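You operate a simulated robot arm through the tools that you are given. There is no shell and no other tool. Be economical: measure what you need, move in short steps, check, and stop when the job is done.

You run a simulated two-armed robot. Do the job below in one go: nothing can be reset, and whatever is moved stays where it is left.

## Task
Pick up the ladle with one hand, pass it to the other hand and put it on the larder end of the side table.

The check looks at the end state, three seconds after you hand in, the way a careful person would. Anything else that was tipped, shoved, dropped, spilled or broken makes it a failure.

## Robot
Two 7-joint arms with two-finger parallel grippers on one trunk, on a base that drives. Base frame: it is fixed to the floor where the robot stands at the start and does not move with it; the origin is under the middle of the robot, x ahead of it, y to its left, z up. Readings come in cm, rad, newtons and seconds.
The left shoulder is at the start at [7, 18.8, 114.3], the right one opposite. With the tool pointing down near the work surface each hand reaches from about 10 to 60 cm from the robot's upright axis, wherever it stands, measured 20 degrees to its own side. Places, roughly: ladle (9x7x21 cm) [80, -20, 50]; larder end of the side table [90, 10, 90]. Payload 3.91 kg a hand.
Tool frame (each hand has its own): the origin (TCP) lies between the finger pads and is the grasp point; the fingertips stand 3 cm ahead of it; z points along the fingers, y is the line along which they close. The gripper opens to 11 cm. The fingers are 2 cm wide and 1 cm thick; the gripper's body (4.8 by 11.2 cm) begins 5.5 cm behind the TCP.
Orientation is that of the tool frame in the base frame, as a unit quaternion [x, y, z, w]. With the fingers straight down and closing along the base's y, the tool's x points along the base's -x, its y along +y and its z along -z.

## Interface
- The arms move only by the tool jog_arm. It takes "left_rows", "right_rows" or both (then of equal length, played together; a hand with none holds still); each is a list of rows, each a list of 6 numbers: the shift along the tool's x, y, z in units of 150 mm (1.0 is 150 mm), then the turn, a rotation vector about the tool's x, y, z in units of 60 degrees (1.0 is 60 degrees). In form: [[x, y, z, wx, wy, wz], ...]. A call has 1 to 10 rows; each row is the pose to reach, as a shift and turn from the pose commanded when the call began, along the tool's axes at that moment. "left_fingers" and "right_fingers" are, for a hand that has rows, the gripper command, from -1 (shut) to 1 (fully open), values between in proportion, set as the call begins (left out, the last holds). A call with a number of a shift or a turn outside -1 to 1 is refused whole. Rows are played at 5 a second. More than 5 cm and 0.15 rad between two rows, or a gripper value outside its range, and nothing of the call is played. Where a pose cannot be reached the arm comes as near as it can. A force on the tool above 40 N (or 10 N above the force at the start of the call, whichever is more), or a blocked arm, ends the call early, and 0.2 s more pass. The fingers move at their own pace (about 7.2 cm/s each) and stop on an object; they squeeze with about 41 N. The grip force told is the motor's: it shows also when the fingers shut on nothing. Time passes only in rows, and 0.2 s behind the last, so rows that repeat a pose let the fingers close. The reply holds the time, the measured pose of the TCP, the force on the tool along the base axes, the opening and the grip force, in the units named above and with some noise, with the torque about the TCP (base axes, N m) and any sound that the robot's microphone picked up, and new pictures: "pictures" is both (left out), scene, wrist or none (wrist: the cameras of the hands that moved).
- Cameras (640 x 400 px; columns grow to the right, rows downward): "scene" is now at [14.05, 1.66, 138.72]; the picture's right is [0.22, -0.98, 0.00], its down [-0.42, -0.09, -0.90] and it looks along [0.88, 0.20, -0.43] (base axes); focal length 262 px, centre (320, 200). "left" rides on the left gripper at [7.2, -1.7, -10.3] in its tool frame; the picture's right is [0.23, 0.97, 0.00], its down [-0.76, 0.18, -0.62] and it looks along [-0.61, 0.14, 0.78] (tool axes); focal length 222 px, centre (320, 200). "right" rides on the right gripper at [7.3, 1.7, -10.3] in its tool frame; the picture's right is [-0.23, 0.97, 0.00], its down [-0.76, -0.18, -0.62] and it looks along [-0.61, -0.14, 0.78] (tool axes); focal length 222 px, centre (320, 200). There is no depth. A picture from a camera that has moved, and an enlarged one, comes with that camera's place and axes in the base frame and with its lens.
- slide_trunk(by): slides the trunk up (or, below 0, down) by that many cm; the arms and the scene camera ride with it, the base frame stays. It gives what a move gives, with no picture.
- roll_base(legs): drives the robot by 1 to 6 legs, each [ahead, turn to the left] in cm and rad, along the robot's own axes; the way and the turn of a leg run together, so that a leg with both is an arc; at most 150 cm and 3.142 rad a leg. The arms and the cameras ride along, it lands a little off, and it stops where it bumps. It gives what a move gives, and a new picture of the scene camera.
- aim_head(pan, tilt): turns the head with the scene camera to pan (to the left, within 1.501 rad either way) and tilt (down, from -0.506 to 1.204), counted from straight ahead of the robot. It gives what a move gives, and a new picture of the scene camera.
- inspect(camera, box): a new picture of the part [left, top, right, bottom] of that camera's present view, enlarged. The clock stands still meanwhile.
- hand_in(): hands the job in; it is judged then, once.

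Work in short steps. Places have to be worked out from the pictures, the camera data and where the tool is seen: move nearer, look again, correct. Check each grasp and each placing, and mend what went wrong. You have 120 turns and 260 pictures in all, those below and enlarged ones among them. Open the grippers and draw the arms clear of the work before you hand the job in, unless the task says otherwise; then end with one line.

The tools are called after "Request:" as name(argument=value, ...) on one line, values as JSON. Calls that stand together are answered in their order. jog_arm: Moves the arms, as the interface text tells. Its arguments: {"type":"object","properties":{"left_rows":{"type":"array"},"left_fingers":{"type":"number"},"right_rows":{"type":"array"},"right_fingers":{"type":"number"},"pictures":{"type":"string","enum":["both","scene","wrist","none"]}},"required":[]} The other tools are called the same way: slide_trunk (by) slides the trunk up or down; roll_base (legs) drives the base; aim_head (pan, tilt) turns the head that bears the scene camera; inspect (camera, box) takes an enlarged picture of a part of a camera's view; hand_in () hands the job in.

At the start:

```text
time: 0.0
left_tcp_pos: [49.49, 30.14, 120.26]
left_ee_rot: [0.001, 1.0, 0.0, 0.0]
left_force: [-0.3, -0.2, -0.3]
left_torque: [0.01, -0.01, 0.02]
left_width: 11.0
left_grasp_force: 0.1
right_tcp_pos: [44.0, -12.19, 124.54]
right_ee_rot: [0.001, 1.0, 0.0, -0.001]
right_force: [-0.5, -0.4, 0.1]
right_torque: [0.01, 0.02, 0.02]
right_width: 11.02
right_grasp_force: 0.1
trunk travel left (down, up): [-65.3, 28.7]
robot x, y, heading: [-0.15, -0.24, -0.001]
head pan, tilt: [0.222, 0.442]
```

scene: 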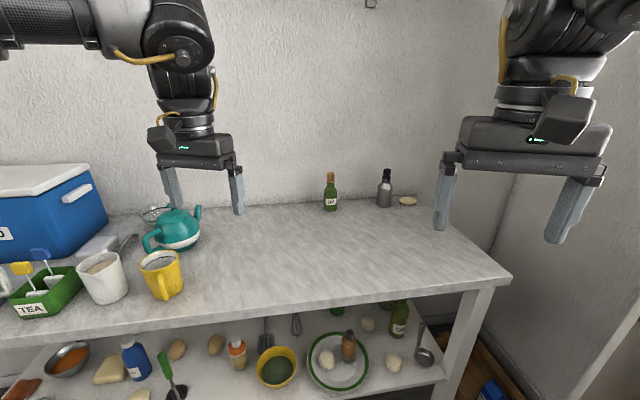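
right: 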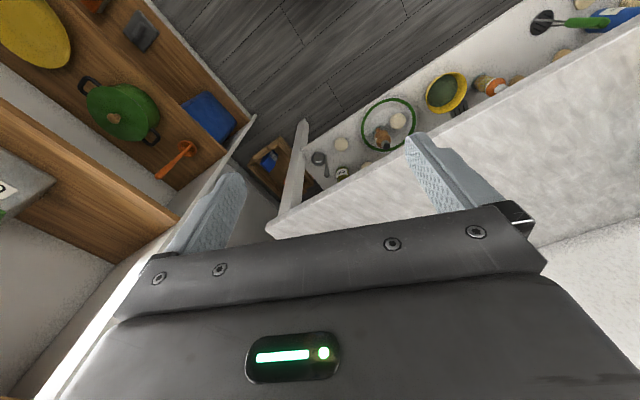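
left: 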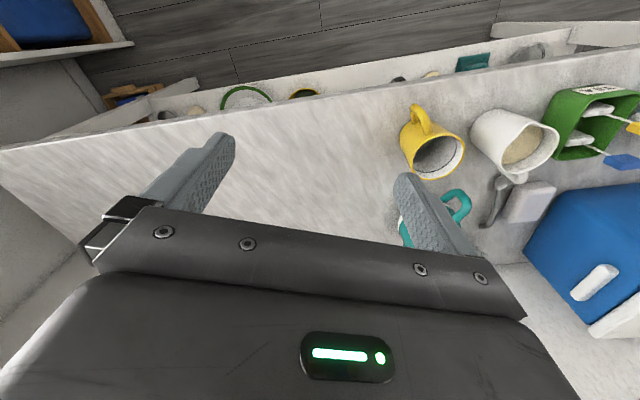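

I see the ladle standing or leaning at the right end of the lower shelf (px ~425,350). I'll look at it enlarged, and at the table's right end.

Request:
inspect(camera="scene", box=[340, 280, 500, 400])

Request:
inspect(camera="scene", box=[270, 150, 510, 300])

Request:
aim_head(pan=-0.3, tilt=0.7)

```text
3.33 times, centred on (420, 340) of scene
camera zoom: at [14.05, 1.66, 138.72], right [0.22, -0.98, 0.0], down [-0.42, -0.09, -0.9], along [0.88, 0.2, -0.43], focal length 872 px, centre (-13, -267)
```

zoom: 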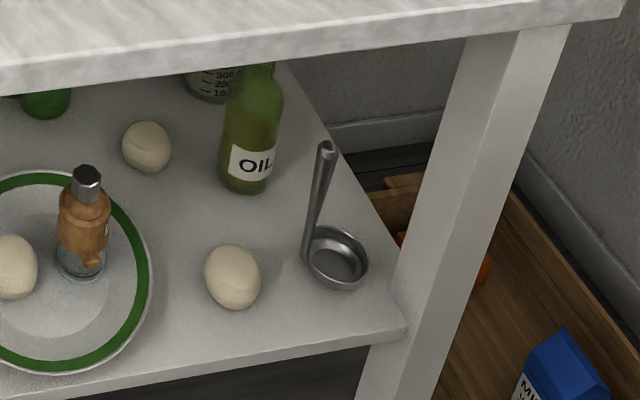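

```text
2.67 times, centred on (390, 225) of scene
camera zoom: at [14.05, 1.66, 138.72], right [0.22, -0.98, 0.0], down [-0.42, -0.09, -0.9], along [0.88, 0.2, -0.43], focal length 697 px, centre (133, 133)
```

zoom: 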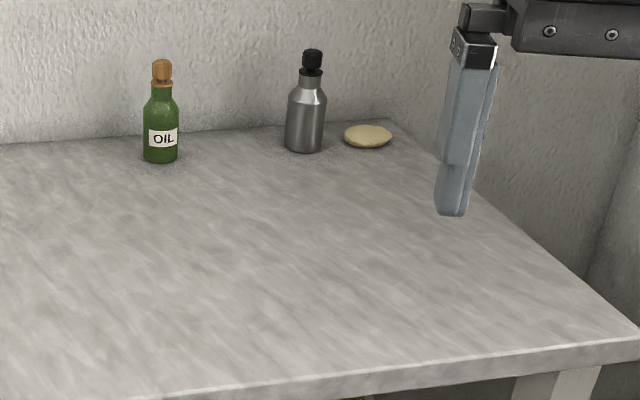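

```text
time: 0.9
left_tcp_pos: [49.25, 30.1, 120.2]
left_ee_rot: [0.0, 1.0, 0.0, -0.001]
left_force: [0.2, 0.8, 1.0]
left_torque: [-0.02, 0.0, -0.01]
left_width: 11.0
left_grasp_force: 0.2
right_tcp_pos: [44.15, -12.23, 124.56]
right_ee_rot: [0.001, 1.0, 0.0, 0.0]
right_force: [-0.4, -0.8, -0.4]
right_torque: [-0.02, 0.03, -0.02]
right_width: 11.02
right_grasp_force: 0.1
trunk travel left (down, up): [-65.3, 28.7]
robot x, y, heading: [-0.32, 0.02, -0.002]
head pan, tilt: [-0.3, 0.7]
camera scene: at [13.19, -2.86, 136.43], right [-0.29, -0.96, 0.0], down [-0.62, 0.19, -0.77], along [0.73, -0.23, -0.64], focal length 262 px, centre (320, 200)
```

scene: 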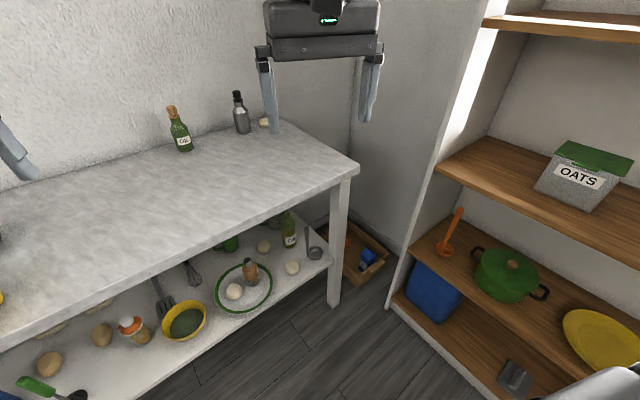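

The larder is the shelving on the right, so the larder end is the table's right end. The table's front edge runs from about (78,-36) to (34,72), turned about 0.38 rad. I'll shift the robot to the right in reverse and face the table squarely.

Request:
roll_base(legs=[[0, 1.738], [-27.7, 0], [0, -1.36]])

Request:
aim_head(pan=-0.2, tilt=0.6)

```text
time: 10.5
left_tcp_pos: [39.17, 19.37, 120.18]
left_ee_rot: [-0.196, 0.981, 0.0, -0.001]
left_force: [0.6, -1.4, -0.4]
left_torque: [-0.01, 0.0, 0.0]
left_width: 11.02
left_grasp_force: 0.0
right_tcp_pos: [50.5, -21.65, 124.48]
right_ee_rot: [-0.197, 0.98, 0.0, 0.0]
right_force: [-0.4, -0.3, 0.2]
right_torque: [-0.02, -0.02, -0.04]
right_width: 11.02
right_grasp_force: 0.0
trunk travel left (down, up): [-65.3, 28.7]
robot x, y, heading: [5.18, -27.46, 0.395]
head pan, tilt: [-0.3, 0.7]
camera scene: at [18.24, -25.03, 136.43], right [0.1, -1.0, 0.0], down [-0.64, -0.06, -0.76], along [0.76, 0.07, -0.64], focal length 262 px, centre (320, 200)
```

scene: 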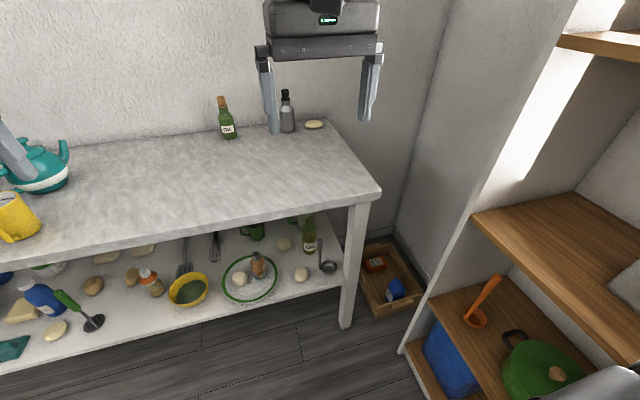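

```text
time: 11.2
left_tcp_pos: [39.02, 19.41, 120.24]
left_ee_rot: [-0.197, 0.98, 0.0, 0.0]
left_force: [-0.5, 0.2, 0.6]
left_torque: [0.01, 0.02, 0.01]
left_width: 11.02
left_grasp_force: 0.0
right_tcp_pos: [50.5, -21.69, 124.54]
right_ee_rot: [-0.196, 0.981, 0.0, -0.001]
right_force: [0.8, 0.5, -0.5]
right_torque: [-0.05, -0.02, 0.01]
right_width: 11.0
right_grasp_force: 0.2
trunk travel left (down, up): [-65.3, 28.7]
robot x, y, heading: [5.38, -27.54, 0.397]
head pan, tilt: [-0.201, 0.6]
camera scene: at [18.47, -24.16, 137.29], right [0.19, -0.98, 0.0], down [-0.55, -0.11, -0.82], along [0.81, 0.16, -0.57], focal length 262 px, centre (320, 200)
```

scene: 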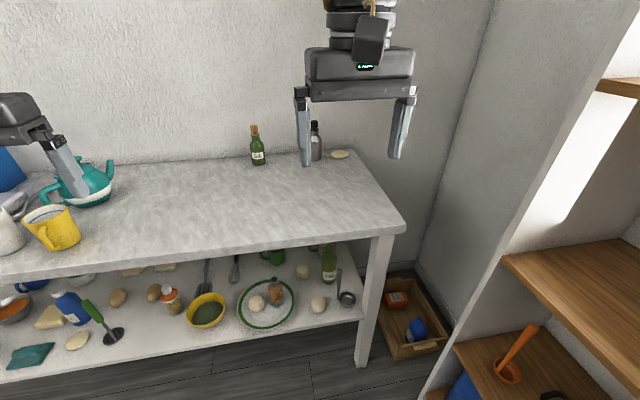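

The robot now stands about 64 cm from the front edge and facing it squarely. The ladle is estimated at (83,-22), with the shelf at z≈44. I'll turn the right hand horizontal while it is still high and clear.

Request:
jog_arm(right_rows=[[0, 0, 0, 0, -0.143, 0], [0, 0, 0, 0, -0.286, 0], [0, 0, 0, 0, -0.429, 0], [0, 0, 0, 0, -0.572, 0], [0, 0, 0, 0, -0.715, 0], [0, 0, 0, 0, -0.858, 0], [0, 0, 0, 0, -1.0, 0]], right_fingers=0, pictures="none")

Request:
jog_arm(right_rows=[[0, 0, 0, 0, -0.125, 0], [0, 0, 0, 0, -0.25, 0], [0, 0, 0, 0, -0.375, 0], [0, 0, 0, 0, -0.5, 0]], pictures="both")

```text
time: 12.8
left_tcp_pos: [39.09, 19.44, 120.17]
left_ee_rot: [-0.196, 0.981, 0.0, 0.0]
left_force: [-0.1, 0.2, 0.4]
left_torque: [-0.02, -0.02, -0.02]
left_width: 10.98
left_grasp_force: 0.0
right_tcp_pos: [50.49, -21.65, 124.46]
right_ee_rot: [-0.17, 0.849, 0.098, 0.491]
right_force: [0.0, -0.6, -1.0]
right_torque: [-0.01, 0.01, 0.03]
right_width: 5.47
right_grasp_force: 0.0
trunk travel left (down, up): [-65.3, 28.7]
robot x, y, heading: [5.18, -27.38, 0.396]
head pan, tilt: [-0.201, 0.6]
```

```text
time: 13.8
left_tcp_pos: [38.9, 19.91, 120.05]
left_ee_rot: [-0.198, 0.98, -0.002, 0.001]
left_force: [-0.1, -0.3, -0.7]
left_torque: [-0.01, -0.01, -0.02]
left_width: 10.99
left_grasp_force: 0.1
right_tcp_pos: [52.44, -17.97, 126.1]
right_ee_rot: [-0.14, 0.692, 0.137, 0.694]
right_force: [0.1, 0.3, -0.6]
right_torque: [0.02, -0.02, -0.05]
right_width: 5.5
right_grasp_force: 0.1
right hand out of reach, approached as far as the arm can: row 2, 3, 4
trunk travel left (down, up): [-65.3, 28.7]
robot x, y, heading: [5.03, -27.54, 0.394]
head pan, tilt: [-0.201, 0.6]
camera scene: at [18.31, -23.69, 137.3], right [0.19, -0.98, 0.0], down [-0.55, -0.11, -0.83], along [0.81, 0.16, -0.56], focal length 262 px, centre (320, 200)
camera right: at [42.24, -20.38, 118.82], right [-0.38, 0.9, 0.22], down [-0.51, -0.4, 0.76], along [0.77, 0.17, 0.61], focal length 222 px, centre (320, 200)
```

scene: 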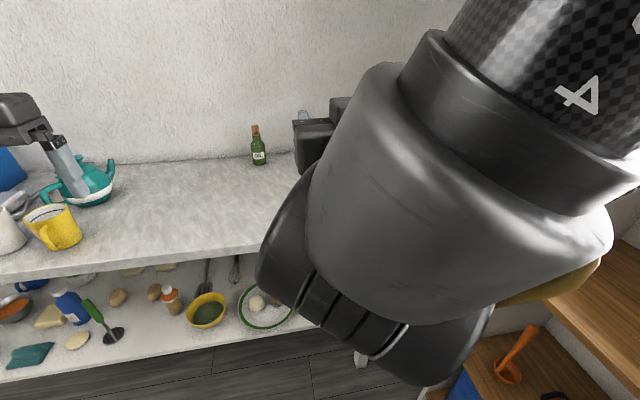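
right: 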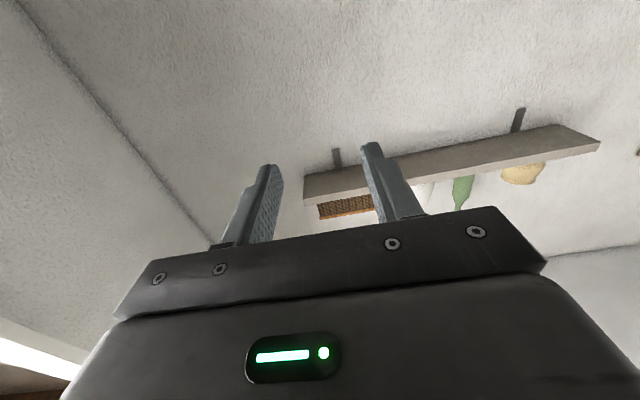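

The right hand is nearly horizontal, close to its reach limit up here, and both hands are over 10 cm short of the table edge. I'll lower the trunk by 45.

Request:
slide_trunk(by=-45)

Request:
jog_arm(right_rows=[[0.2, 0, -0.1, 0, 0, 0], [0.4, 0, -0.2, 0, 0, 0], [0.7, 0, -0.2, 0, 0, 0], [1.0, 0, -0.2, 0, 0, 0]], pictures="both")

```text
refused: -45 is not a number from -40 to 40
```

```text
time: 14.8
left_tcp_pos: [39.11, 19.53, 120.23]
left_ee_rot: [-0.197, 0.98, 0.0, 0.0]
left_force: [-0.6, 0.5, -0.5]
left_torque: [-0.03, 0.0, -0.02]
left_width: 11.01
left_grasp_force: 0.0
right_tcp_pos: [53.1, -17.46, 123.95]
right_ee_rot: [-0.118, 0.693, 0.155, 0.694]
right_force: [0.1, -0.5, -0.5]
right_torque: [-0.04, 0.04, -0.04]
right_width: 5.48
right_grasp_force: 0.0
right hand out of reach, approached as far as the arm can: row 1, 2, 3, 4
trunk travel left (down, up): [-65.3, 28.7]
robot x, y, heading: [5.45, -27.28, 0.398]
head pan, tilt: [-0.201, 0.6]
camera scene: at [18.5, -24.09, 137.28], right [0.19, -0.98, 0.0], down [-0.55, -0.11, -0.82], along [0.81, 0.16, -0.57], focal length 262 px, centre (320, 200)
camera right: at [42.78, -19.32, 116.58], right [-0.37, 0.89, 0.28], down [-0.5, -0.44, 0.74], along [0.78, 0.13, 0.61], focal length 222 px, centre (320, 200)
```

scene: 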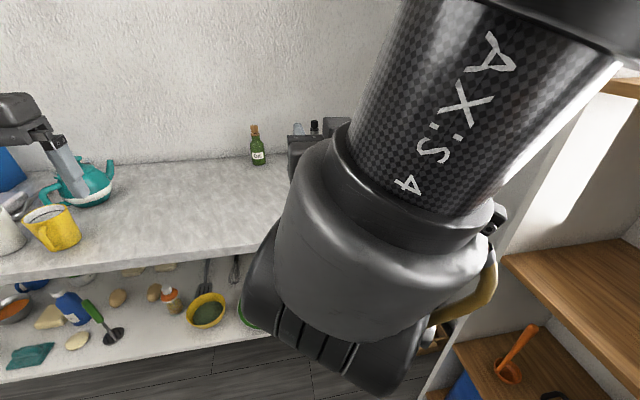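
right: 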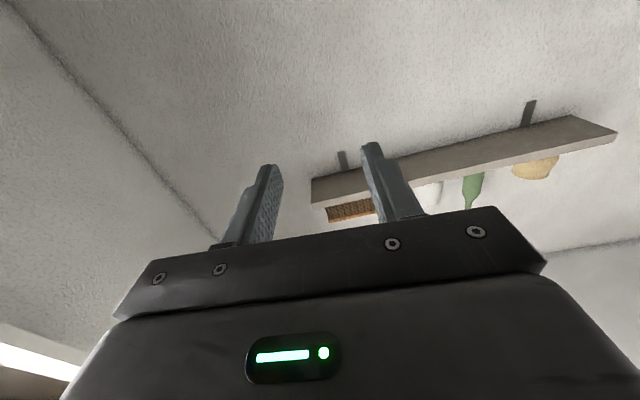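

The hand can't go lower at this bend, because the forearm hangs from above. A lower shoulder with a longer reach should allow a horizontal tool, so I'll lower the trunk 40.

Request:
slide_trunk(by=-40)

Request:
aim_head(pan=0.0, tilt=0.5)

```text
time: 18.6
left_tcp_pos: [38.99, 19.48, 80.22]
left_ee_rot: [-0.196, 0.981, 0.0, 0.001]
left_force: [1.3, 0.8, 0.3]
left_torque: [0.0, 0.0, 0.05]
left_width: 10.99
left_grasp_force: 0.1
right_tcp_pos: [53.45, -17.62, 83.4]
right_ee_rot: [-0.116, 0.699, 0.15, 0.69]
right_force: [-0.1, 1.2, -1.2]
right_torque: [0.01, 0.02, 0.04]
right_width: 5.51
right_grasp_force: 0.0
trunk travel left (down, up): [-25.3, 68.7]
robot x, y, heading: [5.0, -27.63, 0.392]
head pan, tilt: [-0.201, 0.6]
```

```text
time: 19.3
left_tcp_pos: [38.97, 19.4, 80.23]
left_ee_rot: [-0.197, 0.98, -0.001, 0.0]
left_force: [0.1, -0.2, 0.3]
left_torque: [-0.02, -0.02, -0.01]
left_width: 10.98
left_grasp_force: 0.1
right_tcp_pos: [53.46, -17.61, 83.4]
right_ee_rot: [-0.116, 0.699, 0.151, 0.689]
right_force: [-0.3, -0.1, -0.3]
right_torque: [0.0, -0.03, 0.0]
right_width: 5.49
right_grasp_force: 0.1
trunk travel left (down, up): [-25.3, 68.7]
robot x, y, heading: [4.94, -27.34, 0.39]
head pan, tilt: [0.0, 0.499]
camera scene: at [18.17, -22.35, 98.2], right [0.39, -0.92, 0.0], down [-0.44, -0.18, -0.88], along [0.81, 0.34, -0.48], focal length 262 px, centre (320, 200)
```

scene: 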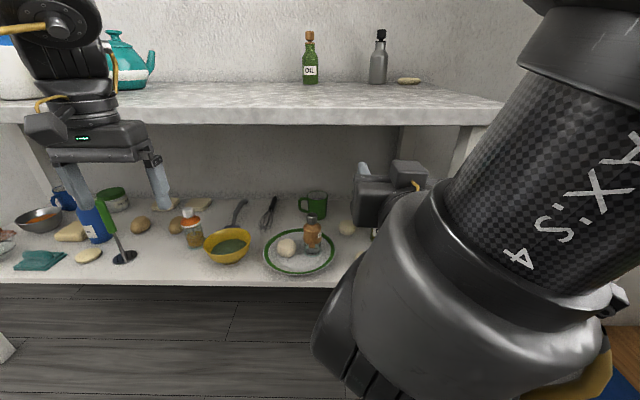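

The hand is in front of the table, between table and shelf heights. I'll lower another 14 and bring the right hand down.

Request:
slide_trunk(by=-14)

Request:
jog_arm(right_rows=[[0.2, 0, 0.1, 0, 0, 0], [0.4, 0, 0.2, 0, 0, 0], [0.6, 0, 0.3, 0, 0, 0]], pictures="both")

```text
time: 21.0
left_tcp_pos: [39.01, 19.32, 66.25]
left_ee_rot: [-0.197, 0.98, 0.0, 0.001]
left_force: [-0.7, 0.0, 0.5]
left_torque: [0.01, 0.02, 0.02]
left_width: 10.99
left_grasp_force: 0.1
right_tcp_pos: [53.39, -17.59, 69.34]
right_ee_rot: [-0.115, 0.699, 0.151, 0.689]
right_force: [-0.4, 0.2, -0.5]
right_torque: [-0.01, 0.02, 0.0]
right_width: 5.5
right_grasp_force: 0.1
trunk travel left (down, up): [-11.3, 82.7]
robot x, y, heading: [5.11, -27.45, 0.4]
head pan, tilt: [0.0, 0.499]
```

```text
time: 22.0
left_tcp_pos: [39.11, 19.43, 66.23]
left_ee_rot: [-0.197, 0.98, 0.0, 0.0]
left_force: [-0.7, -0.1, 0.1]
left_torque: [0.0, 0.01, -0.01]
left_width: 11.01
left_grasp_force: 0.0
right_tcp_pos: [60.94, -16.3, 66.41]
right_ee_rot: [-0.094, 0.697, 0.157, 0.694]
right_force: [0.9, 0.3, 1.6]
right_torque: [-0.03, 0.02, 0.03]
right_width: 5.46
right_grasp_force: 0.0
right hand out of reach, approached as far as the arm can: row 1, 2, 3
trunk travel left (down, up): [-11.3, 82.7]
robot x, y, heading: [4.93, -27.53, 0.4]
head pan, tilt: [0.0, 0.499]
stopped in row 3 (right hand): the arm was blocked; the commanded pose is now the measured one
camera scene: at [18.19, -22.37, 84.2], right [0.39, -0.92, 0.0], down [-0.44, -0.18, -0.88], along [0.81, 0.34, -0.48], focal length 262 px, centre (320, 200)
camera right: at [50.5, -17.73, 59.11], right [-0.33, 0.89, 0.31], down [-0.51, -0.45, 0.74], along [0.79, 0.09, 0.6], focal length 222 px, centre (320, 200)
```

scene: 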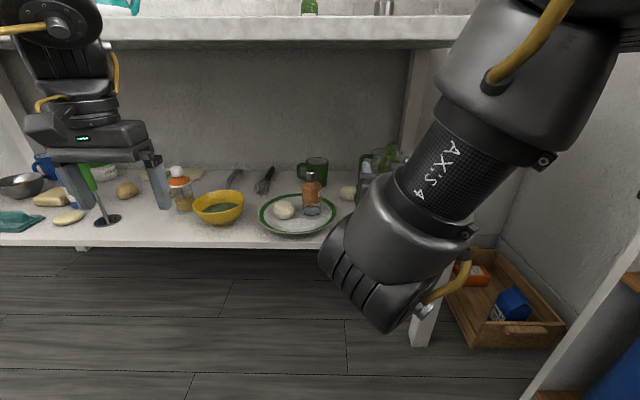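
right: 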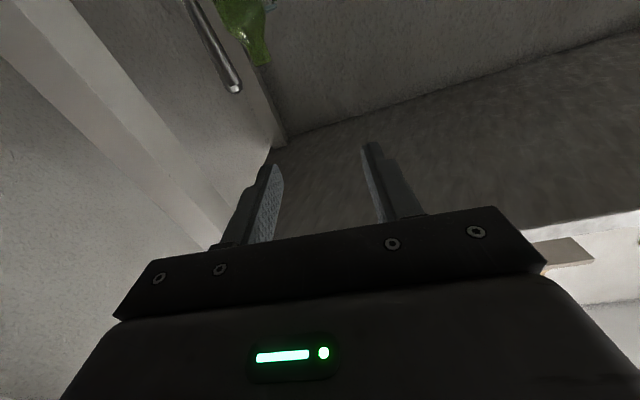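

The handle top is visible to the wrist camera, at about z≈62. Fully horizontal sits at the wrist limit and the arm got blocked, so I'll back off and pitch the tool about 45° down. That still fits under the tabletop near the edge.

Request:
jog_arm(right_rows=[[0, 0, -0.3, 0, 0, 0], [0, 0, -0.6, 0, 0.125, 0], [0, 0, -0.7, 0, 0.25, 0], [0, 0, -0.8, 0, 0.375, 0], [0, 0, -0.8, 0, 0.5, 0], [0, 0, -0.8, 0, 0.625, 0], [0, 0, -0.8, 0, 0.75, 0]], pictures="both")

```text
time: 23.6
left_tcp_pos: [39.05, 19.41, 66.2]
left_ee_rot: [-0.197, 0.98, 0.0, 0.0]
left_force: [-0.2, -0.8, -1.1]
left_torque: [0.0, -0.01, 0.06]
left_width: 11.01
left_grasp_force: 0.0
right_tcp_pos: [49.49, -20.34, 66.11]
right_ee_rot: [-0.15, 0.91, 0.106, 0.373]
right_force: [0.3, -0.7, 0.0]
right_torque: [0.01, 0.0, -0.02]
right_width: 5.52
right_grasp_force: 0.2
right hand out of reach, approached as far as the arm can: row 1, 2, 3, 4
trunk travel left (down, up): [-11.3, 82.7]
robot x, y, heading: [5.51, -27.72, 0.394]
head pan, tilt: [0.0, 0.499]
camera scene: at [18.18, -22.36, 84.19], right [0.39, -0.92, 0.0], down [-0.44, -0.18, -0.88], along [0.81, 0.34, -0.48], focal length 262 px, centre (320, 200)
camera right: at [37.36, -23.32, 68.19], right [-0.19, 0.95, 0.24], down [0.17, -0.21, 0.96], along [0.97, 0.23, -0.13], focal length 222 px, centre (320, 200)
```

scene: 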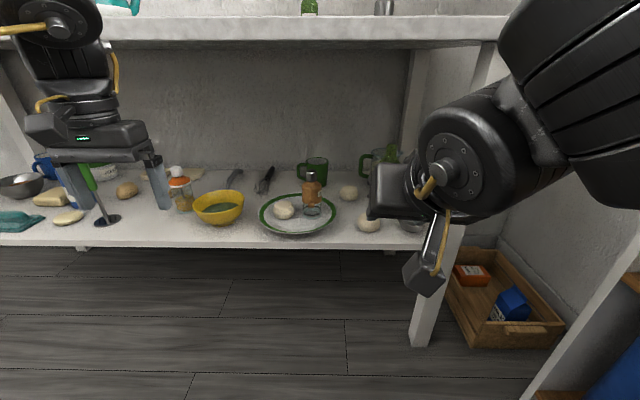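
right: 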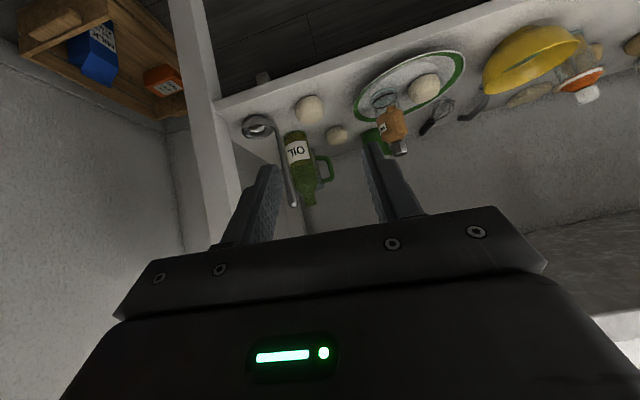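

The wrist camera shows the ladle clearly. The handle is near-vertical at about (82.3,-18.3), from z≈46 to 62.5, with the bowl on its right side. The tool is pitched 45° down, and I'll bring it to a pre-grasp in front of the handle at z≈54.

Request:
jog_arm(right_rows=[[-0.05, -0.09, 0.18, 0, 0, -0.03], [-0.1, -0.18, 0.37, 0, 0, -0.06], [-0.15, -0.27, 0.55, 0, 0, -0.09], [-0.2, -0.36, 0.73, 0, 0, -0.109]], pictures="both")

```text
time: 24.6
left_tcp_pos: [38.99, 19.41, 66.24]
left_ee_rot: [-0.197, 0.98, 0.001, -0.001]
left_force: [0.0, -0.6, 0.2]
left_torque: [0.0, 0.04, 0.01]
left_width: 11.02
left_grasp_force: 0.1
right_tcp_pos: [60.51, -21.59, 60.2]
right_ee_rot: [-0.201, 0.899, 0.085, 0.38]
right_force: [0.6, 0.3, -0.5]
right_torque: [-0.02, -0.02, 0.01]
right_width: 5.49
right_grasp_force: 0.1
trunk travel left (down, up): [-11.3, 82.7]
robot x, y, heading: [5.45, -27.36, 0.395]
head pan, tilt: [0.0, 0.499]
camera scene: at [18.2, -22.37, 84.2], right [0.39, -0.92, 0.0], down [-0.44, -0.18, -0.88], along [0.81, 0.34, -0.48], focal length 262 px, centre (320, 200)
camera right: at [48.65, -25.27, 62.0], right [-0.27, 0.95, 0.16], down [0.15, -0.12, 0.98], along [0.95, 0.29, -0.11], focal length 222 px, centre (320, 200)
```

scene: 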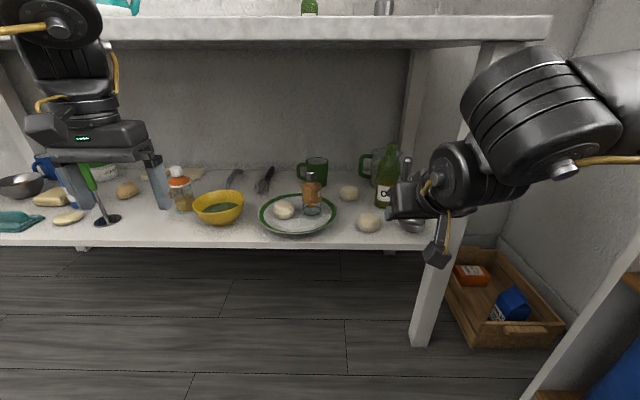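
right: 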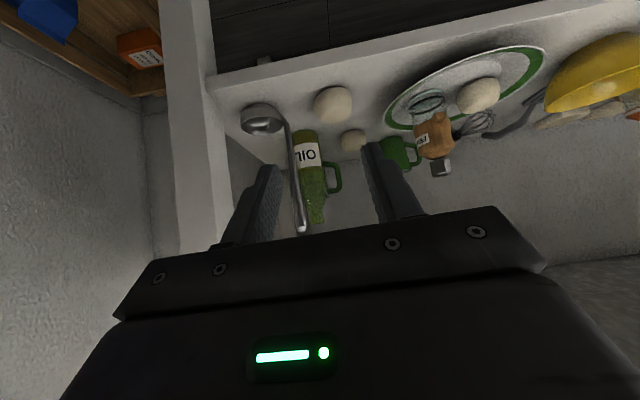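

The handle still triangulates to about (82.5,-18.5). I'll continue to the pre-grasp, 11 cm in front of it along the tool's heading.

Request:
jog_arm(right_rows=[[-0.05, -0.11, 0.19, 0, 0, 0], [-0.1, -0.22, 0.38, 0, 0, 0], [-0.15, -0.33, 0.57, 0, 0, 0], [-0.2, -0.437, 0.751, 0, 0, 0]], pictures="both")

```text
time: 25.6
left_tcp_pos: [39.12, 19.46, 66.26]
left_ee_rot: [-0.197, 0.98, -0.001, 0.0]
left_force: [-0.2, -0.2, -0.1]
left_torque: [0.0, 0.0, 0.02]
left_width: 10.99
left_grasp_force: 0.0
right_tcp_pos: [60.48, -21.42, 60.11]
right_ee_rot: [-0.202, 0.899, 0.086, 0.38]
right_force: [0.5, -0.6, -1.4]
right_torque: [0.01, -0.01, -0.01]
right_width: 5.49
right_grasp_force: 0.1
right hand out of reach, approached as far as the arm can: row 1, 2, 3, 4
trunk travel left (down, up): [-11.3, 82.7]
robot x, y, heading: [4.94, -27.48, 0.392]
head pan, tilt: [0.0, 0.499]
camera scene: at [18.18, -22.36, 84.2], right [0.39, -0.92, 0.0], down [-0.44, -0.19, -0.88], along [0.81, 0.34, -0.48], focal length 262 px, centre (320, 200)
camera right: at [48.6, -25.25, 62.04], right [-0.27, 0.95, 0.16], down [0.15, -0.12, 0.98], along [0.95, 0.29, -0.11], focal length 222 px, centre (320, 200)
```

scene: 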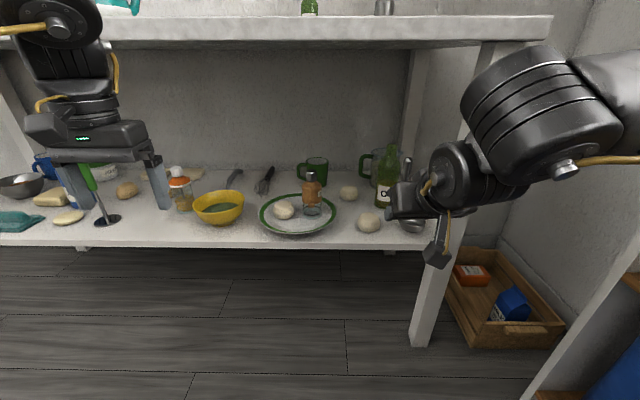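
right: 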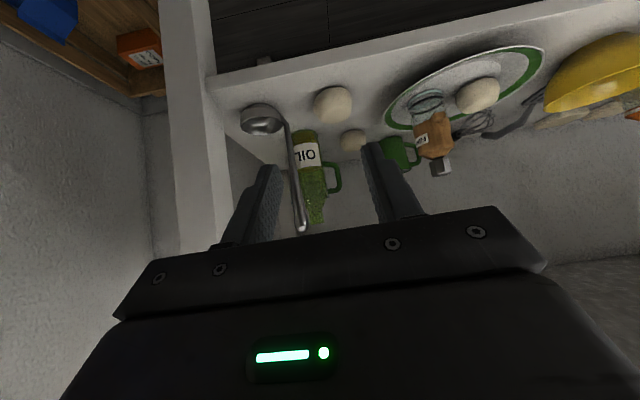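

The arm is folded, not extended, so a wrist joint limit is holding it. A higher shoulder should suit a 45° tool better. I'll raise the trunk 22 and bring the hand back down.

Request:
slide_trunk(by=22)

Request:
jog_arm(right_rows=[[0.17, 0, 0.17, 0, 0, 0], [0.34, 0, 0.34, 0, 0, 0], [0.51, 0, 0.51, 0, 0, 0], [0.68, 0, 0.68, 0, 0, 0], [0.85, 0, 0.85, 0, 0, 0], [1.0, 0, 1.0, 0, 0, 0]], pictures="scene")

```text
time: 27.9
left_tcp_pos: [38.98, 19.43, 88.28]
left_ee_rot: [-0.197, 0.98, -0.001, 0.0]
left_force: [0.1, -0.5, 0.3]
left_torque: [0.0, 0.02, 0.02]
left_width: 11.0
left_grasp_force: 0.0
right_tcp_pos: [60.48, -21.59, 82.21]
right_ee_rot: [-0.201, 0.899, 0.084, 0.379]
right_force: [0.0, -0.1, 0.6]
right_torque: [-0.01, 0.01, -0.03]
right_width: 5.53
right_grasp_force: 0.0
trunk travel left (down, up): [-33.3, 60.7]
robot x, y, heading: [5.24, -27.58, 0.395]
head pan, tilt: [0.0, 0.499]
```

```text
time: 29.3
left_tcp_pos: [39.04, 19.38, 88.21]
left_ee_rot: [-0.197, 0.98, 0.0, 0.0]
left_force: [-0.4, 0.3, -0.2]
left_torque: [0.01, -0.02, 0.01]
left_width: 10.98
left_grasp_force: 0.1
right_tcp_pos: [60.87, -21.34, 60.84]
right_ee_rot: [-0.202, 0.899, 0.085, 0.38]
right_force: [0.5, 0.2, 0.4]
right_torque: [0.01, 0.0, 0.0]
right_width: 5.5
right_grasp_force: 0.1
trunk travel left (down, up): [-33.3, 60.7]
robot x, y, heading: [5.03, -27.43, 0.393]
head pan, tilt: [0.0, 0.499]
camera scene: at [18.23, -22.36, 106.2], right [0.39, -0.92, 0.0], down [-0.44, -0.18, -0.88], along [0.81, 0.34, -0.48], focal length 262 px, centre (320, 200)
```

scene: 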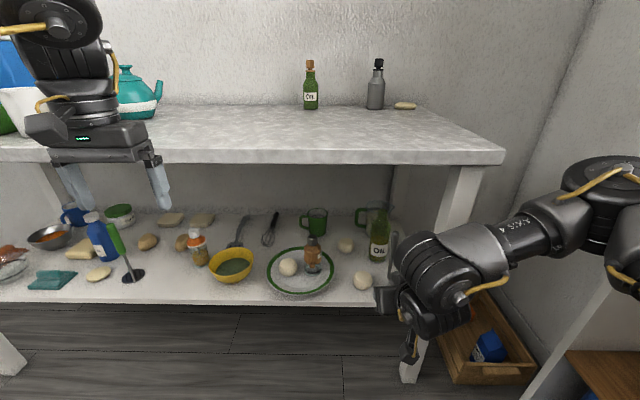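

The pose is now comfortable. I'll go to the pre-grasp.

Request:
jog_arm(right_rows=[[-0.04, -0.11, 0.19, 0, 0, 0], [-0.075, -0.22, 0.38, 0, 0, 0], [-0.11, -0.33, 0.57, 0, 0, 0], [-0.149, -0.444, 0.756, 0, 0, 0], [-0.149, -0.444, 0.756, 0, 0, 0]], pictures="both")

```text
time: 30.5
left_tcp_pos: [39.01, 19.38, 88.18]
left_ee_rot: [-0.197, 0.98, 0.0, 0.0]
left_force: [-1.6, -0.9, -0.3]
left_torque: [-0.01, -0.05, -0.04]
left_width: 11.0
left_grasp_force: 0.0
right_tcp_pos: [65.25, -20.89, 56.61]
right_ee_rot: [-0.198, 0.899, 0.082, 0.381]
right_force: [0.3, 0.3, -0.4]
right_torque: [0.0, 0.01, -0.01]
right_width: 5.47
right_grasp_force: 0.0
right hand out of reach, approached as far as the arm can: row 2, 3, 4, 5
trunk travel left (down, up): [-33.3, 60.7]
robot x, y, heading: [4.66, -27.43, 0.398]
head pan, tilt: [0.0, 0.499]
camera scene: at [18.15, -22.33, 106.2], right [0.39, -0.92, 0.0], down [-0.44, -0.19, -0.88], along [0.81, 0.34, -0.48], focal length 262 px, centre (320, 200)
camera right: at [53.31, -24.61, 58.42], right [-0.27, 0.95, 0.16], down [0.15, -0.12, 0.98], along [0.95, 0.28, -0.11], focal length 222 px, centre (320, 200)
```

scene: 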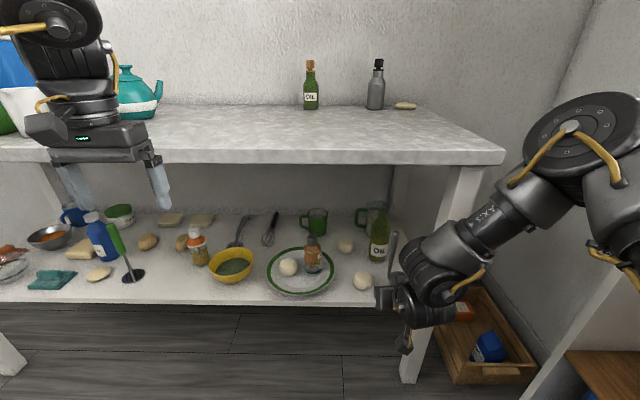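
right: 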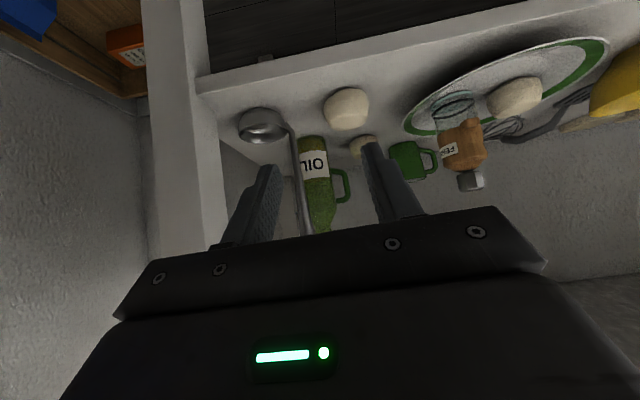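

Again it's joint-limited while the forearm hangs vertically. A high shoulder with a nearly straight arm slanting down at 45° should line up with the tool and lean clear of the tabletop. I'll back the hand off, raise the trunk 30 and lower the hand again.

Request:
jog_arm(right_rows=[[0.1, 0, -0.2, 0, 0, 0], [0.3, 0, -0.4, 0, 0, 0]], pictures="none")

Request:
slide_trunk(by=30)

Request:
jog_arm(right_rows=[[0.17, 0, 0.17, 0, 0, 0], [0.34, 0, 0.34, 0, 0, 0], [0.51, 0, 0.51, 0, 0, 0], [0.68, 0, 0.68, 0, 0, 0], [0.85, 0, 0.85, 0, 0, 0], [1.0, 0, 1.0, 0, 0, 0]], pictures="scene")

```text
time: 31.1
left_tcp_pos: [39.01, 19.43, 88.19]
left_ee_rot: [-0.197, 0.98, -0.001, 0.0]
left_force: [0.5, 0.4, 0.1]
left_torque: [-0.02, -0.04, -0.01]
left_width: 11.0
left_grasp_force: 0.0
right_tcp_pos: [58.44, -24.02, 57.61]
right_ee_rot: [-0.202, 0.899, 0.085, 0.38]
right_force: [-0.3, -0.2, -0.6]
right_torque: [0.02, 0.0, -0.01]
right_width: 5.5
right_grasp_force: 0.2
trunk travel left (down, up): [-33.3, 60.7]
robot x, y, heading: [4.97, -27.54, 0.397]
head pan, tilt: [0.0, 0.499]
```

```text
time: 34.1
left_tcp_pos: [39.11, 19.45, 118.14]
left_ee_rot: [-0.197, 0.98, -0.001, 0.0]
left_force: [-0.3, 0.4, 0.5]
left_torque: [0.0, 0.04, 0.01]
left_width: 10.99
left_grasp_force: 0.1
right_tcp_pos: [58.47, -23.92, 87.55]
right_ee_rot: [-0.202, 0.898, 0.086, 0.38]
right_force: [0.0, 0.0, 0.2]
right_torque: [-0.01, 0.01, 0.04]
right_width: 5.52
right_grasp_force: 0.0
trunk travel left (down, up): [-63.3, 30.7]
robot x, y, heading: [5.08, -26.88, 0.395]
head pan, tilt: [0.0, 0.499]
```

```text
time: 35.5
left_tcp_pos: [39.16, 19.44, 118.15]
left_ee_rot: [-0.197, 0.98, -0.001, 0.001]
left_force: [-0.3, 0.0, -0.4]
left_torque: [-0.01, 0.03, 0.01]
left_width: 11.01
left_grasp_force: 0.1
right_tcp_pos: [57.31, -23.3, 67.13]
right_ee_rot: [-0.2, 0.899, 0.083, 0.381]
right_force: [-0.1, 0.1, 0.6]
right_torque: [0.02, 0.01, 0.01]
right_width: 5.5
right_grasp_force: 0.0
right hand out of reach, approached as far as the arm can: row 5, 6
trunk travel left (down, up): [-63.3, 30.7]
robot x, y, heading: [4.95, -27.47, 0.398]
head pan, tilt: [0.0, 0.499]
camera scene: at [18.26, -22.45, 136.2], right [0.39, -0.92, 0.0], down [-0.44, -0.18, -0.88], along [0.81, 0.34, -0.48], focal length 262 px, centre (320, 200)
```

scene: 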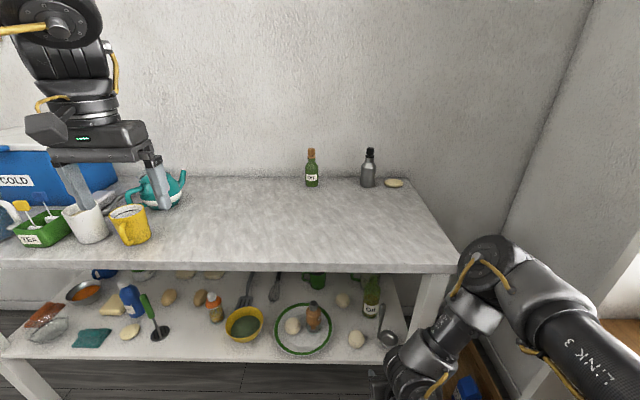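

The elbow sits forward and the wrist is at its bend limit. A nearly straight arm would fix that, but there isn't room to extend it here. I'll back the base off 28 cm, extend the arm in free space, then drive it in under the tabletop.

Request:
roll_base(legs=[[-28, 0]])

Request:
jog_arm(right_rows=[[-0.22, 0, 0.22, 0, 0, 0], [-0.44, 0, 0.44, 0, 0, 0], [-0.66, 0, 0.66, 0, 0, 0], [-0.88, 0, 0.88, 0, 0, 0], [-1.0, 0, 1.0, 0, 0, 0]], pictures="scene")

```text
time: 37.5
left_tcp_pos: [13.35, 9.06, 118.1]
left_ee_rot: [-0.199, 0.98, -0.001, 0.001]
left_force: [-0.8, 0.4, -0.4]
left_torque: [0.0, -0.03, 0.01]
left_width: 11.0
left_grasp_force: 0.0
right_tcp_pos: [31.76, -33.71, 67.11]
right_ee_rot: [-0.203, 0.899, 0.083, 0.38]
right_force: [-0.4, -0.4, 0.4]
right_torque: [-0.04, 0.0, -0.02]
right_width: 5.52
right_grasp_force: 0.0
trunk travel left (down, up): [-63.3, 30.7]
robot x, y, heading: [-20.58, -38.06, 0.407]
head pan, tilt: [0.0, 0.499]
camera scene: at [-7.27, -33.01, 136.2], right [0.39, -0.92, 0.0], down [-0.44, -0.19, -0.88], along [0.81, 0.34, -0.48], focal length 262 px, centre (320, 200)
```

scene: 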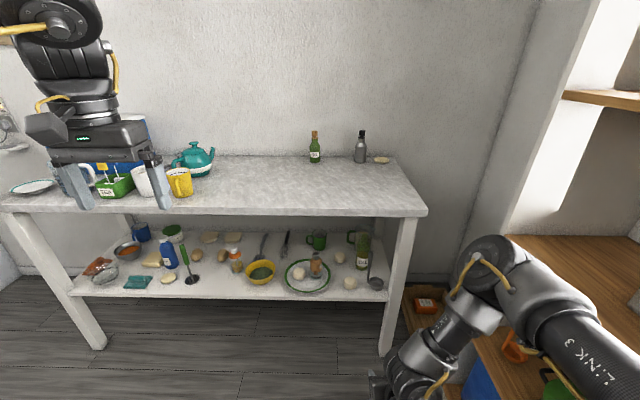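

```text
time: 38.7
left_tcp_pos: [13.39, 8.82, 118.11]
left_ee_rot: [-0.199, 0.98, 0.0, 0.0]
left_force: [0.0, 0.9, 0.3]
left_torque: [0.01, 0.02, -0.02]
left_width: 11.02
left_grasp_force: 0.1
right_tcp_pos: [37.96, -24.29, 71.86]
right_ee_rot: [-0.199, 0.899, 0.081, 0.382]
right_force: [0.3, -0.3, 0.4]
right_torque: [0.01, 0.02, -0.02]
right_width: 5.52
right_grasp_force: 0.0
right hand out of reach, approached as far as the arm can: row 1, 2, 3, 4, 5
trunk travel left (down, up): [-63.3, 30.7]
robot x, y, heading: [-20.36, -38.28, 0.398]
head pan, tilt: [0.0, 0.499]
camera scene: at [-7.26, -33.07, 136.2], right [0.39, -0.92, 0.0], down [-0.44, -0.19, -0.88], along [0.81, 0.34, -0.48], focal length 262 px, centre (320, 200)
```

scene: 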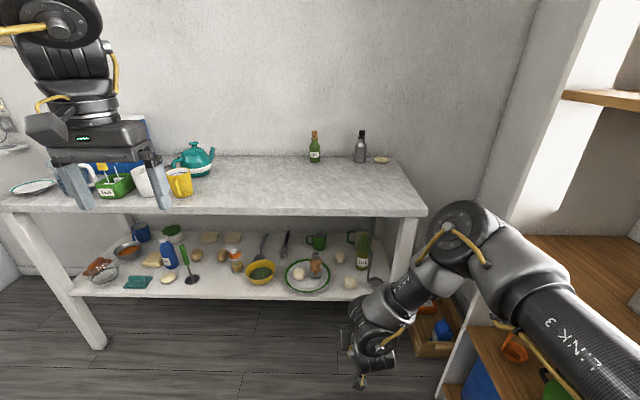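

The tool sits about 60 cm ahead of the robot axis here, and the wrist limits pitching up relative to the forearm. I'll try a shoulder at z≈75 with the tool yawed left to follow the forearm, all in free space.

Request:
jog_arm(right_rows=[[-0.17, 0, -0.17, 0, 0, 0], [-0.34, 0, -0.34, 0, 0, 0], [-0.51, 0, -0.51, 0, 0, 0], [-0.68, 0, -0.68, 0, 0, 0], [-0.85, 0, -0.85, 0, 0, 0]], pictures="none")

Request:
slide_trunk(by=-37)

Request:
jog_arm(right_rows=[[-0.22, 0, 0.22, -0.09, 0, -0.085], [-0.44, 0, 0.44, -0.17, 0, -0.166], [-0.66, 0, 0.66, -0.25, 0, -0.25], [-0.88, 0, 0.88, -0.34, 0, -0.33], [-1, 0, 1, -0.34, 0, -0.33]], pictures="scene")

```text
time: 39.9
left_tcp_pos: [13.32, 8.86, 118.21]
left_ee_rot: [-0.2, 0.98, -0.001, -0.002]
left_force: [0.0, 0.2, 0.6]
left_torque: [0.01, 0.0, -0.03]
left_width: 11.01
left_grasp_force: 0.0
right_tcp_pos: [37.78, -24.49, 89.81]
right_ee_rot: [-0.202, 0.898, 0.083, 0.381]
right_force: [0.2, 0.3, -0.2]
right_torque: [-0.02, 0.0, 0.0]
right_width: 5.52
right_grasp_force: 0.0
trunk travel left (down, up): [-63.3, 30.7]
robot x, y, heading: [-20.71, -38.03, 0.402]
head pan, tilt: [0.0, 0.499]
```

```text
time: 43.4
left_tcp_pos: [13.33, 8.87, 81.35]
left_ee_rot: [-0.199, 0.98, 0.0, 0.0]
left_force: [-0.6, 0.1, -0.6]
left_torque: [0.01, 0.0, -0.03]
left_width: 10.98
left_grasp_force: 0.1
right_tcp_pos: [37.75, -24.39, 52.85]
right_ee_rot: [-0.202, 0.899, 0.082, 0.381]
right_force: [0.0, -0.6, -0.5]
right_torque: [0.03, -0.02, 0.03]
right_width: 5.49
right_grasp_force: 0.1
trunk travel left (down, up): [-26.3, 67.7]
robot x, y, heading: [-20.61, -38.04, 0.402]
head pan, tilt: [0.0, 0.499]
```

```text
time: 44.6
left_tcp_pos: [13.49, 8.97, 81.19]
left_ee_rot: [-0.199, 0.98, 0.0, 0.0]
left_force: [0.5, 0.5, -0.4]
left_torque: [-0.02, 0.0, -0.02]
left_width: 11.0
left_grasp_force: 0.2
right_tcp_pos: [29.1, -12.5, 56.35]
right_ee_rot: [-0.377, 0.837, 0.154, 0.367]
right_force: [0.3, 0.4, 1.1]
right_torque: [-0.01, 0.04, -0.01]
right_width: 5.5
right_grasp_force: 0.1
right hand out of reach, approached as far as the arm can: row 1, 2, 3, 4, 5
trunk travel left (down, up): [-26.3, 67.7]
robot x, y, heading: [-20.33, -38.22, 0.405]
head pan, tilt: [0.0, 0.499]
camera scene: at [-7.24, -33.01, 99.19], right [0.39, -0.92, 0.0], down [-0.44, -0.19, -0.88], along [0.81, 0.34, -0.48], focal length 262 px, centre (320, 200)
```

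scene: 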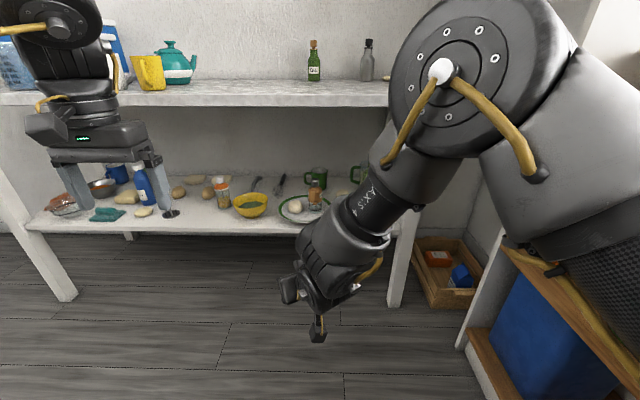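

The yaw has swung the elbow up and inward, which suits this reach better. From here I'll lower the trunk while lifting the hand, then test reducing the pitch.

Request:
jog_arm(right_rows=[[-0.15, 0, -0.2, 0, 0, 0], [-0.3, 0, -0.4, 0, 0, 0], [-0.45, 0, -0.6, 0, 0, 0], [-0.6, 0, -0.8, 0, 0, 0], [-0.8, 0, -1.0, 0, 0, 0]], pictures="none")

Request:
slide_trunk(by=-22)

Request:
jog_arm(right_rows=[[0, 0, 0, 0, -0.1, 0], [0, 0, 0, 0, -0.2, 0], [0, 0, 0, 0, -0.3, 0], [0, 0, 0, 0, -0.4, 0]], pictures="scene")

```text
time: 45.8
left_tcp_pos: [13.39, 8.88, 81.27]
left_ee_rot: [-0.199, 0.98, 0.0, 0.0]
left_force: [1.0, -0.4, 0.0]
left_torque: [-0.02, -0.03, 0.0]
left_width: 11.02
left_grasp_force: 0.1
right_tcp_pos: [26.67, -14.06, 75.17]
right_ee_rot: [-0.379, 0.836, 0.152, 0.366]
right_force: [-0.2, -0.6, 0.0]
right_torque: [-0.02, 0.02, 0.05]
right_width: 5.48
right_grasp_force: 0.0
trunk travel left (down, up): [-26.3, 67.7]
robot x, y, heading: [-20.08, -37.96, 0.405]
head pan, tilt: [0.0, 0.499]
```

```text
time: 48.2
left_tcp_pos: [13.42, 8.84, 59.19]
left_ee_rot: [-0.2, 0.98, 0.0, 0.0]
left_force: [-0.1, 0.9, 0.0]
left_torque: [0.0, 0.0, 0.02]
left_width: 10.99
left_grasp_force: 0.0
right_tcp_pos: [26.72, -14.05, 53.2]
right_ee_rot: [-0.378, 0.836, 0.152, 0.367]
right_force: [0.2, 0.1, -0.1]
right_torque: [0.02, 0.0, -0.04]
right_width: 5.5
right_grasp_force: 0.0
trunk travel left (down, up): [-4.3, 89.7]
robot x, y, heading: [-20.5, -38.44, 0.4]
head pan, tilt: [0.0, 0.499]
```

```text
time: 49.2
left_tcp_pos: [13.36, 8.87, 59.21]
left_ee_rot: [-0.2, 0.98, -0.001, 0.0]
left_force: [-0.4, -0.4, -0.6]
left_torque: [0.02, 0.0, 0.01]
left_width: 11.0
left_grasp_force: 0.0
right_tcp_pos: [26.82, -14.05, 53.19]
right_ee_rot: [-0.339, 0.741, 0.228, 0.533]
right_force: [-0.2, -0.6, 0.4]
right_torque: [0.01, 0.0, 0.0]
right_width: 5.52
right_grasp_force: 0.0
trunk travel left (down, up): [-4.3, 89.7]
robot x, y, heading: [-20.61, -38.32, 0.403]
head pan, tilt: [0.0, 0.499]
camera scene: at [-7.27, -33.0, 77.2], right [0.39, -0.92, 0.0], down [-0.44, -0.19, -0.88], along [0.81, 0.34, -0.48], focal length 262 px, centre (320, 200)
```

scene: 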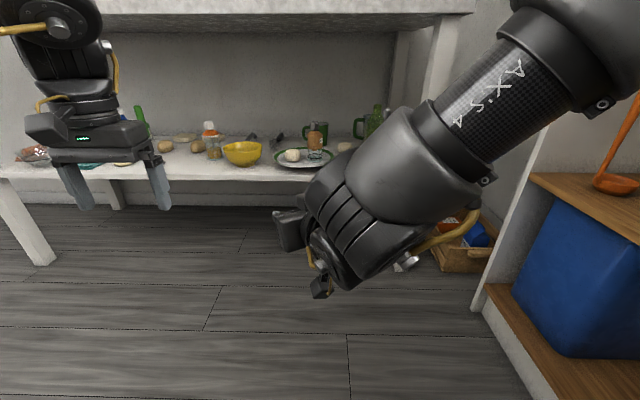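

Now the tool is at 19° pitch, z 53, and well within reach. I'll test how much further it extends along its heading in free space.

Request:
jog_arm(right_rows=[[-0.06, 0, 0.2, 0, 0, 0], [-0.12, 0, 0.4, 0, 0, 0], [-0.18, 0, 0.6, 0, 0, 0], [-0.24, 0, 0.8, 0, 0, 0], [-0.3, 0, 1.0, 0, 0, 0]], pictures="scene")

```text
time: 50.6
left_tcp_pos: [13.34, 8.98, 59.17]
left_ee_rot: [-0.199, 0.98, 0.0, 0.0]
left_force: [0.3, 1.0, 0.2]
left_torque: [0.02, 0.0, -0.01]
left_width: 10.99
left_grasp_force: 0.0
right_tcp_pos: [37.6, -4.21, 55.56]
right_ee_rot: [-0.293, 0.748, 0.243, 0.544]
right_force: [-0.2, -0.1, 0.0]
right_torque: [0.02, 0.02, 0.01]
right_width: 5.5
right_grasp_force: 0.2
right hand out of reach, approached as far as the arm can: row 4, 5
trunk travel left (down, up): [-4.3, 89.7]
robot x, y, heading: [-20.48, -38.15, 0.406]
head pan, tilt: [0.0, 0.499]
stopped in row 5 (right hand): the arm was blocked; the commanded pose is now the measured one
camera scene: at [-7.26, -33.02, 77.2], right [0.39, -0.92, 0.0], down [-0.44, -0.19, -0.88], along [0.81, 0.34, -0.48], focal length 262 px, centre (320, 200)
```

scene: 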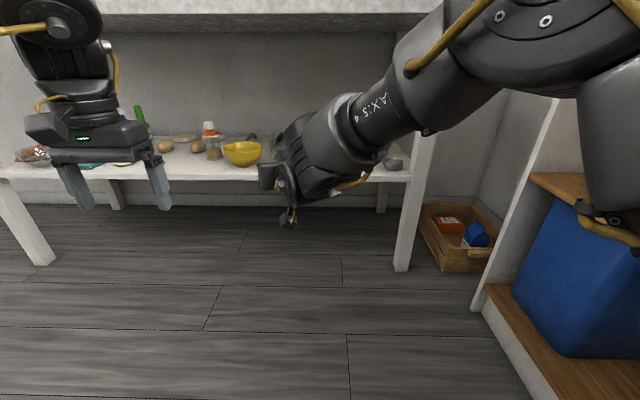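

The arm now extends nearly straight at 17° pitch, reaching 67 cm ahead at z 55, with the tool 0.39 rad left of the robot's heading. I'll retract the right hand 12 cm and tuck the left hand back so I can drive closer.

Request:
jog_arm(right_rows=[[0.06, 0, -0.19, 0, 0, 0], [0.12, 0, -0.38, 0, 0, 0], [0.17, 0, -0.57, 0, 0, 0], [0.232, 0, -0.766, 0, 0, 0]], left_rows=[[0.25, 0, 0, 0, 0, 0], [0.5, 0, 0, 0, 0, 0], [0.75, 0, 0, 0, 0, 0], [1.0, 0, 0, 0, 0, 0]], pictures="none")

Request:
jog_arm(left_rows=[[0.2, 0, 0, 0, 0, 0], [0.4, 0, 0, 0, 0, 0], [0.6, 0, 0, 0, 0, 0]], pictures="scene")

```text
time: 51.6
left_tcp_pos: [-0.35, 3.0, 59.14]
left_ee_rot: [-0.2, 0.98, 0.001, 0.0]
left_force: [-0.7, 0.1, 0.0]
left_torque: [-0.02, 0.01, 0.01]
left_width: 10.97
left_grasp_force: 0.0
right_tcp_pos: [28.82, -12.64, 55.49]
right_ee_rot: [-0.296, 0.748, 0.242, 0.543]
right_force: [0.0, 0.1, -0.4]
right_torque: [0.01, 0.0, 0.03]
right_width: 5.5
right_grasp_force: 0.3
trunk travel left (down, up): [-4.3, 89.7]
robot x, y, heading: [-20.42, -38.01, 0.404]
head pan, tilt: [0.0, 0.499]
```

```text
time: 52.4
left_tcp_pos: [-7.29, 0.84, 59.32]
left_ee_rot: [-0.2, 0.98, 0.001, 0.0]
left_force: [-0.2, 0.3, 0.3]
left_torque: [-0.02, 0.01, 0.0]
left_width: 11.01
left_grasp_force: 0.1
left hand out of reach, approached as far as the arm can: row 3
right_tcp_pos: [28.93, -12.53, 55.45]
right_ee_rot: [-0.297, 0.747, 0.243, 0.543]
right_force: [-0.3, -0.2, -0.1]
right_torque: [0.02, 0.0, -0.01]
right_width: 5.5
right_grasp_force: 0.1
trunk travel left (down, up): [-4.3, 89.7]
robot x, y, heading: [-20.39, -37.82, 0.399]
head pan, tilt: [0.0, 0.499]
camera scene: at [-7.25, -33.01, 77.19], right [0.39, -0.92, 0.0], down [-0.44, -0.19, -0.88], along [0.81, 0.34, -0.48], focal length 262 px, centre (320, 200)
```

scene: 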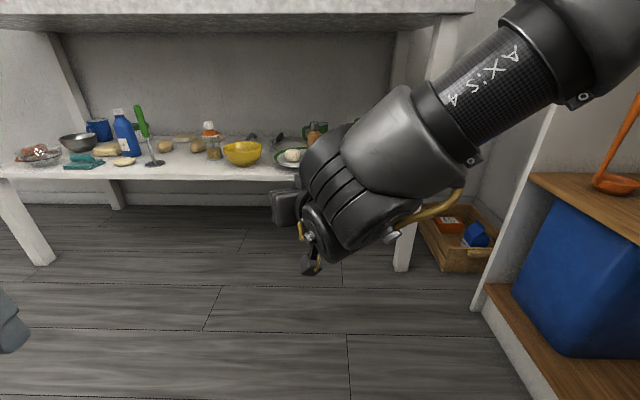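

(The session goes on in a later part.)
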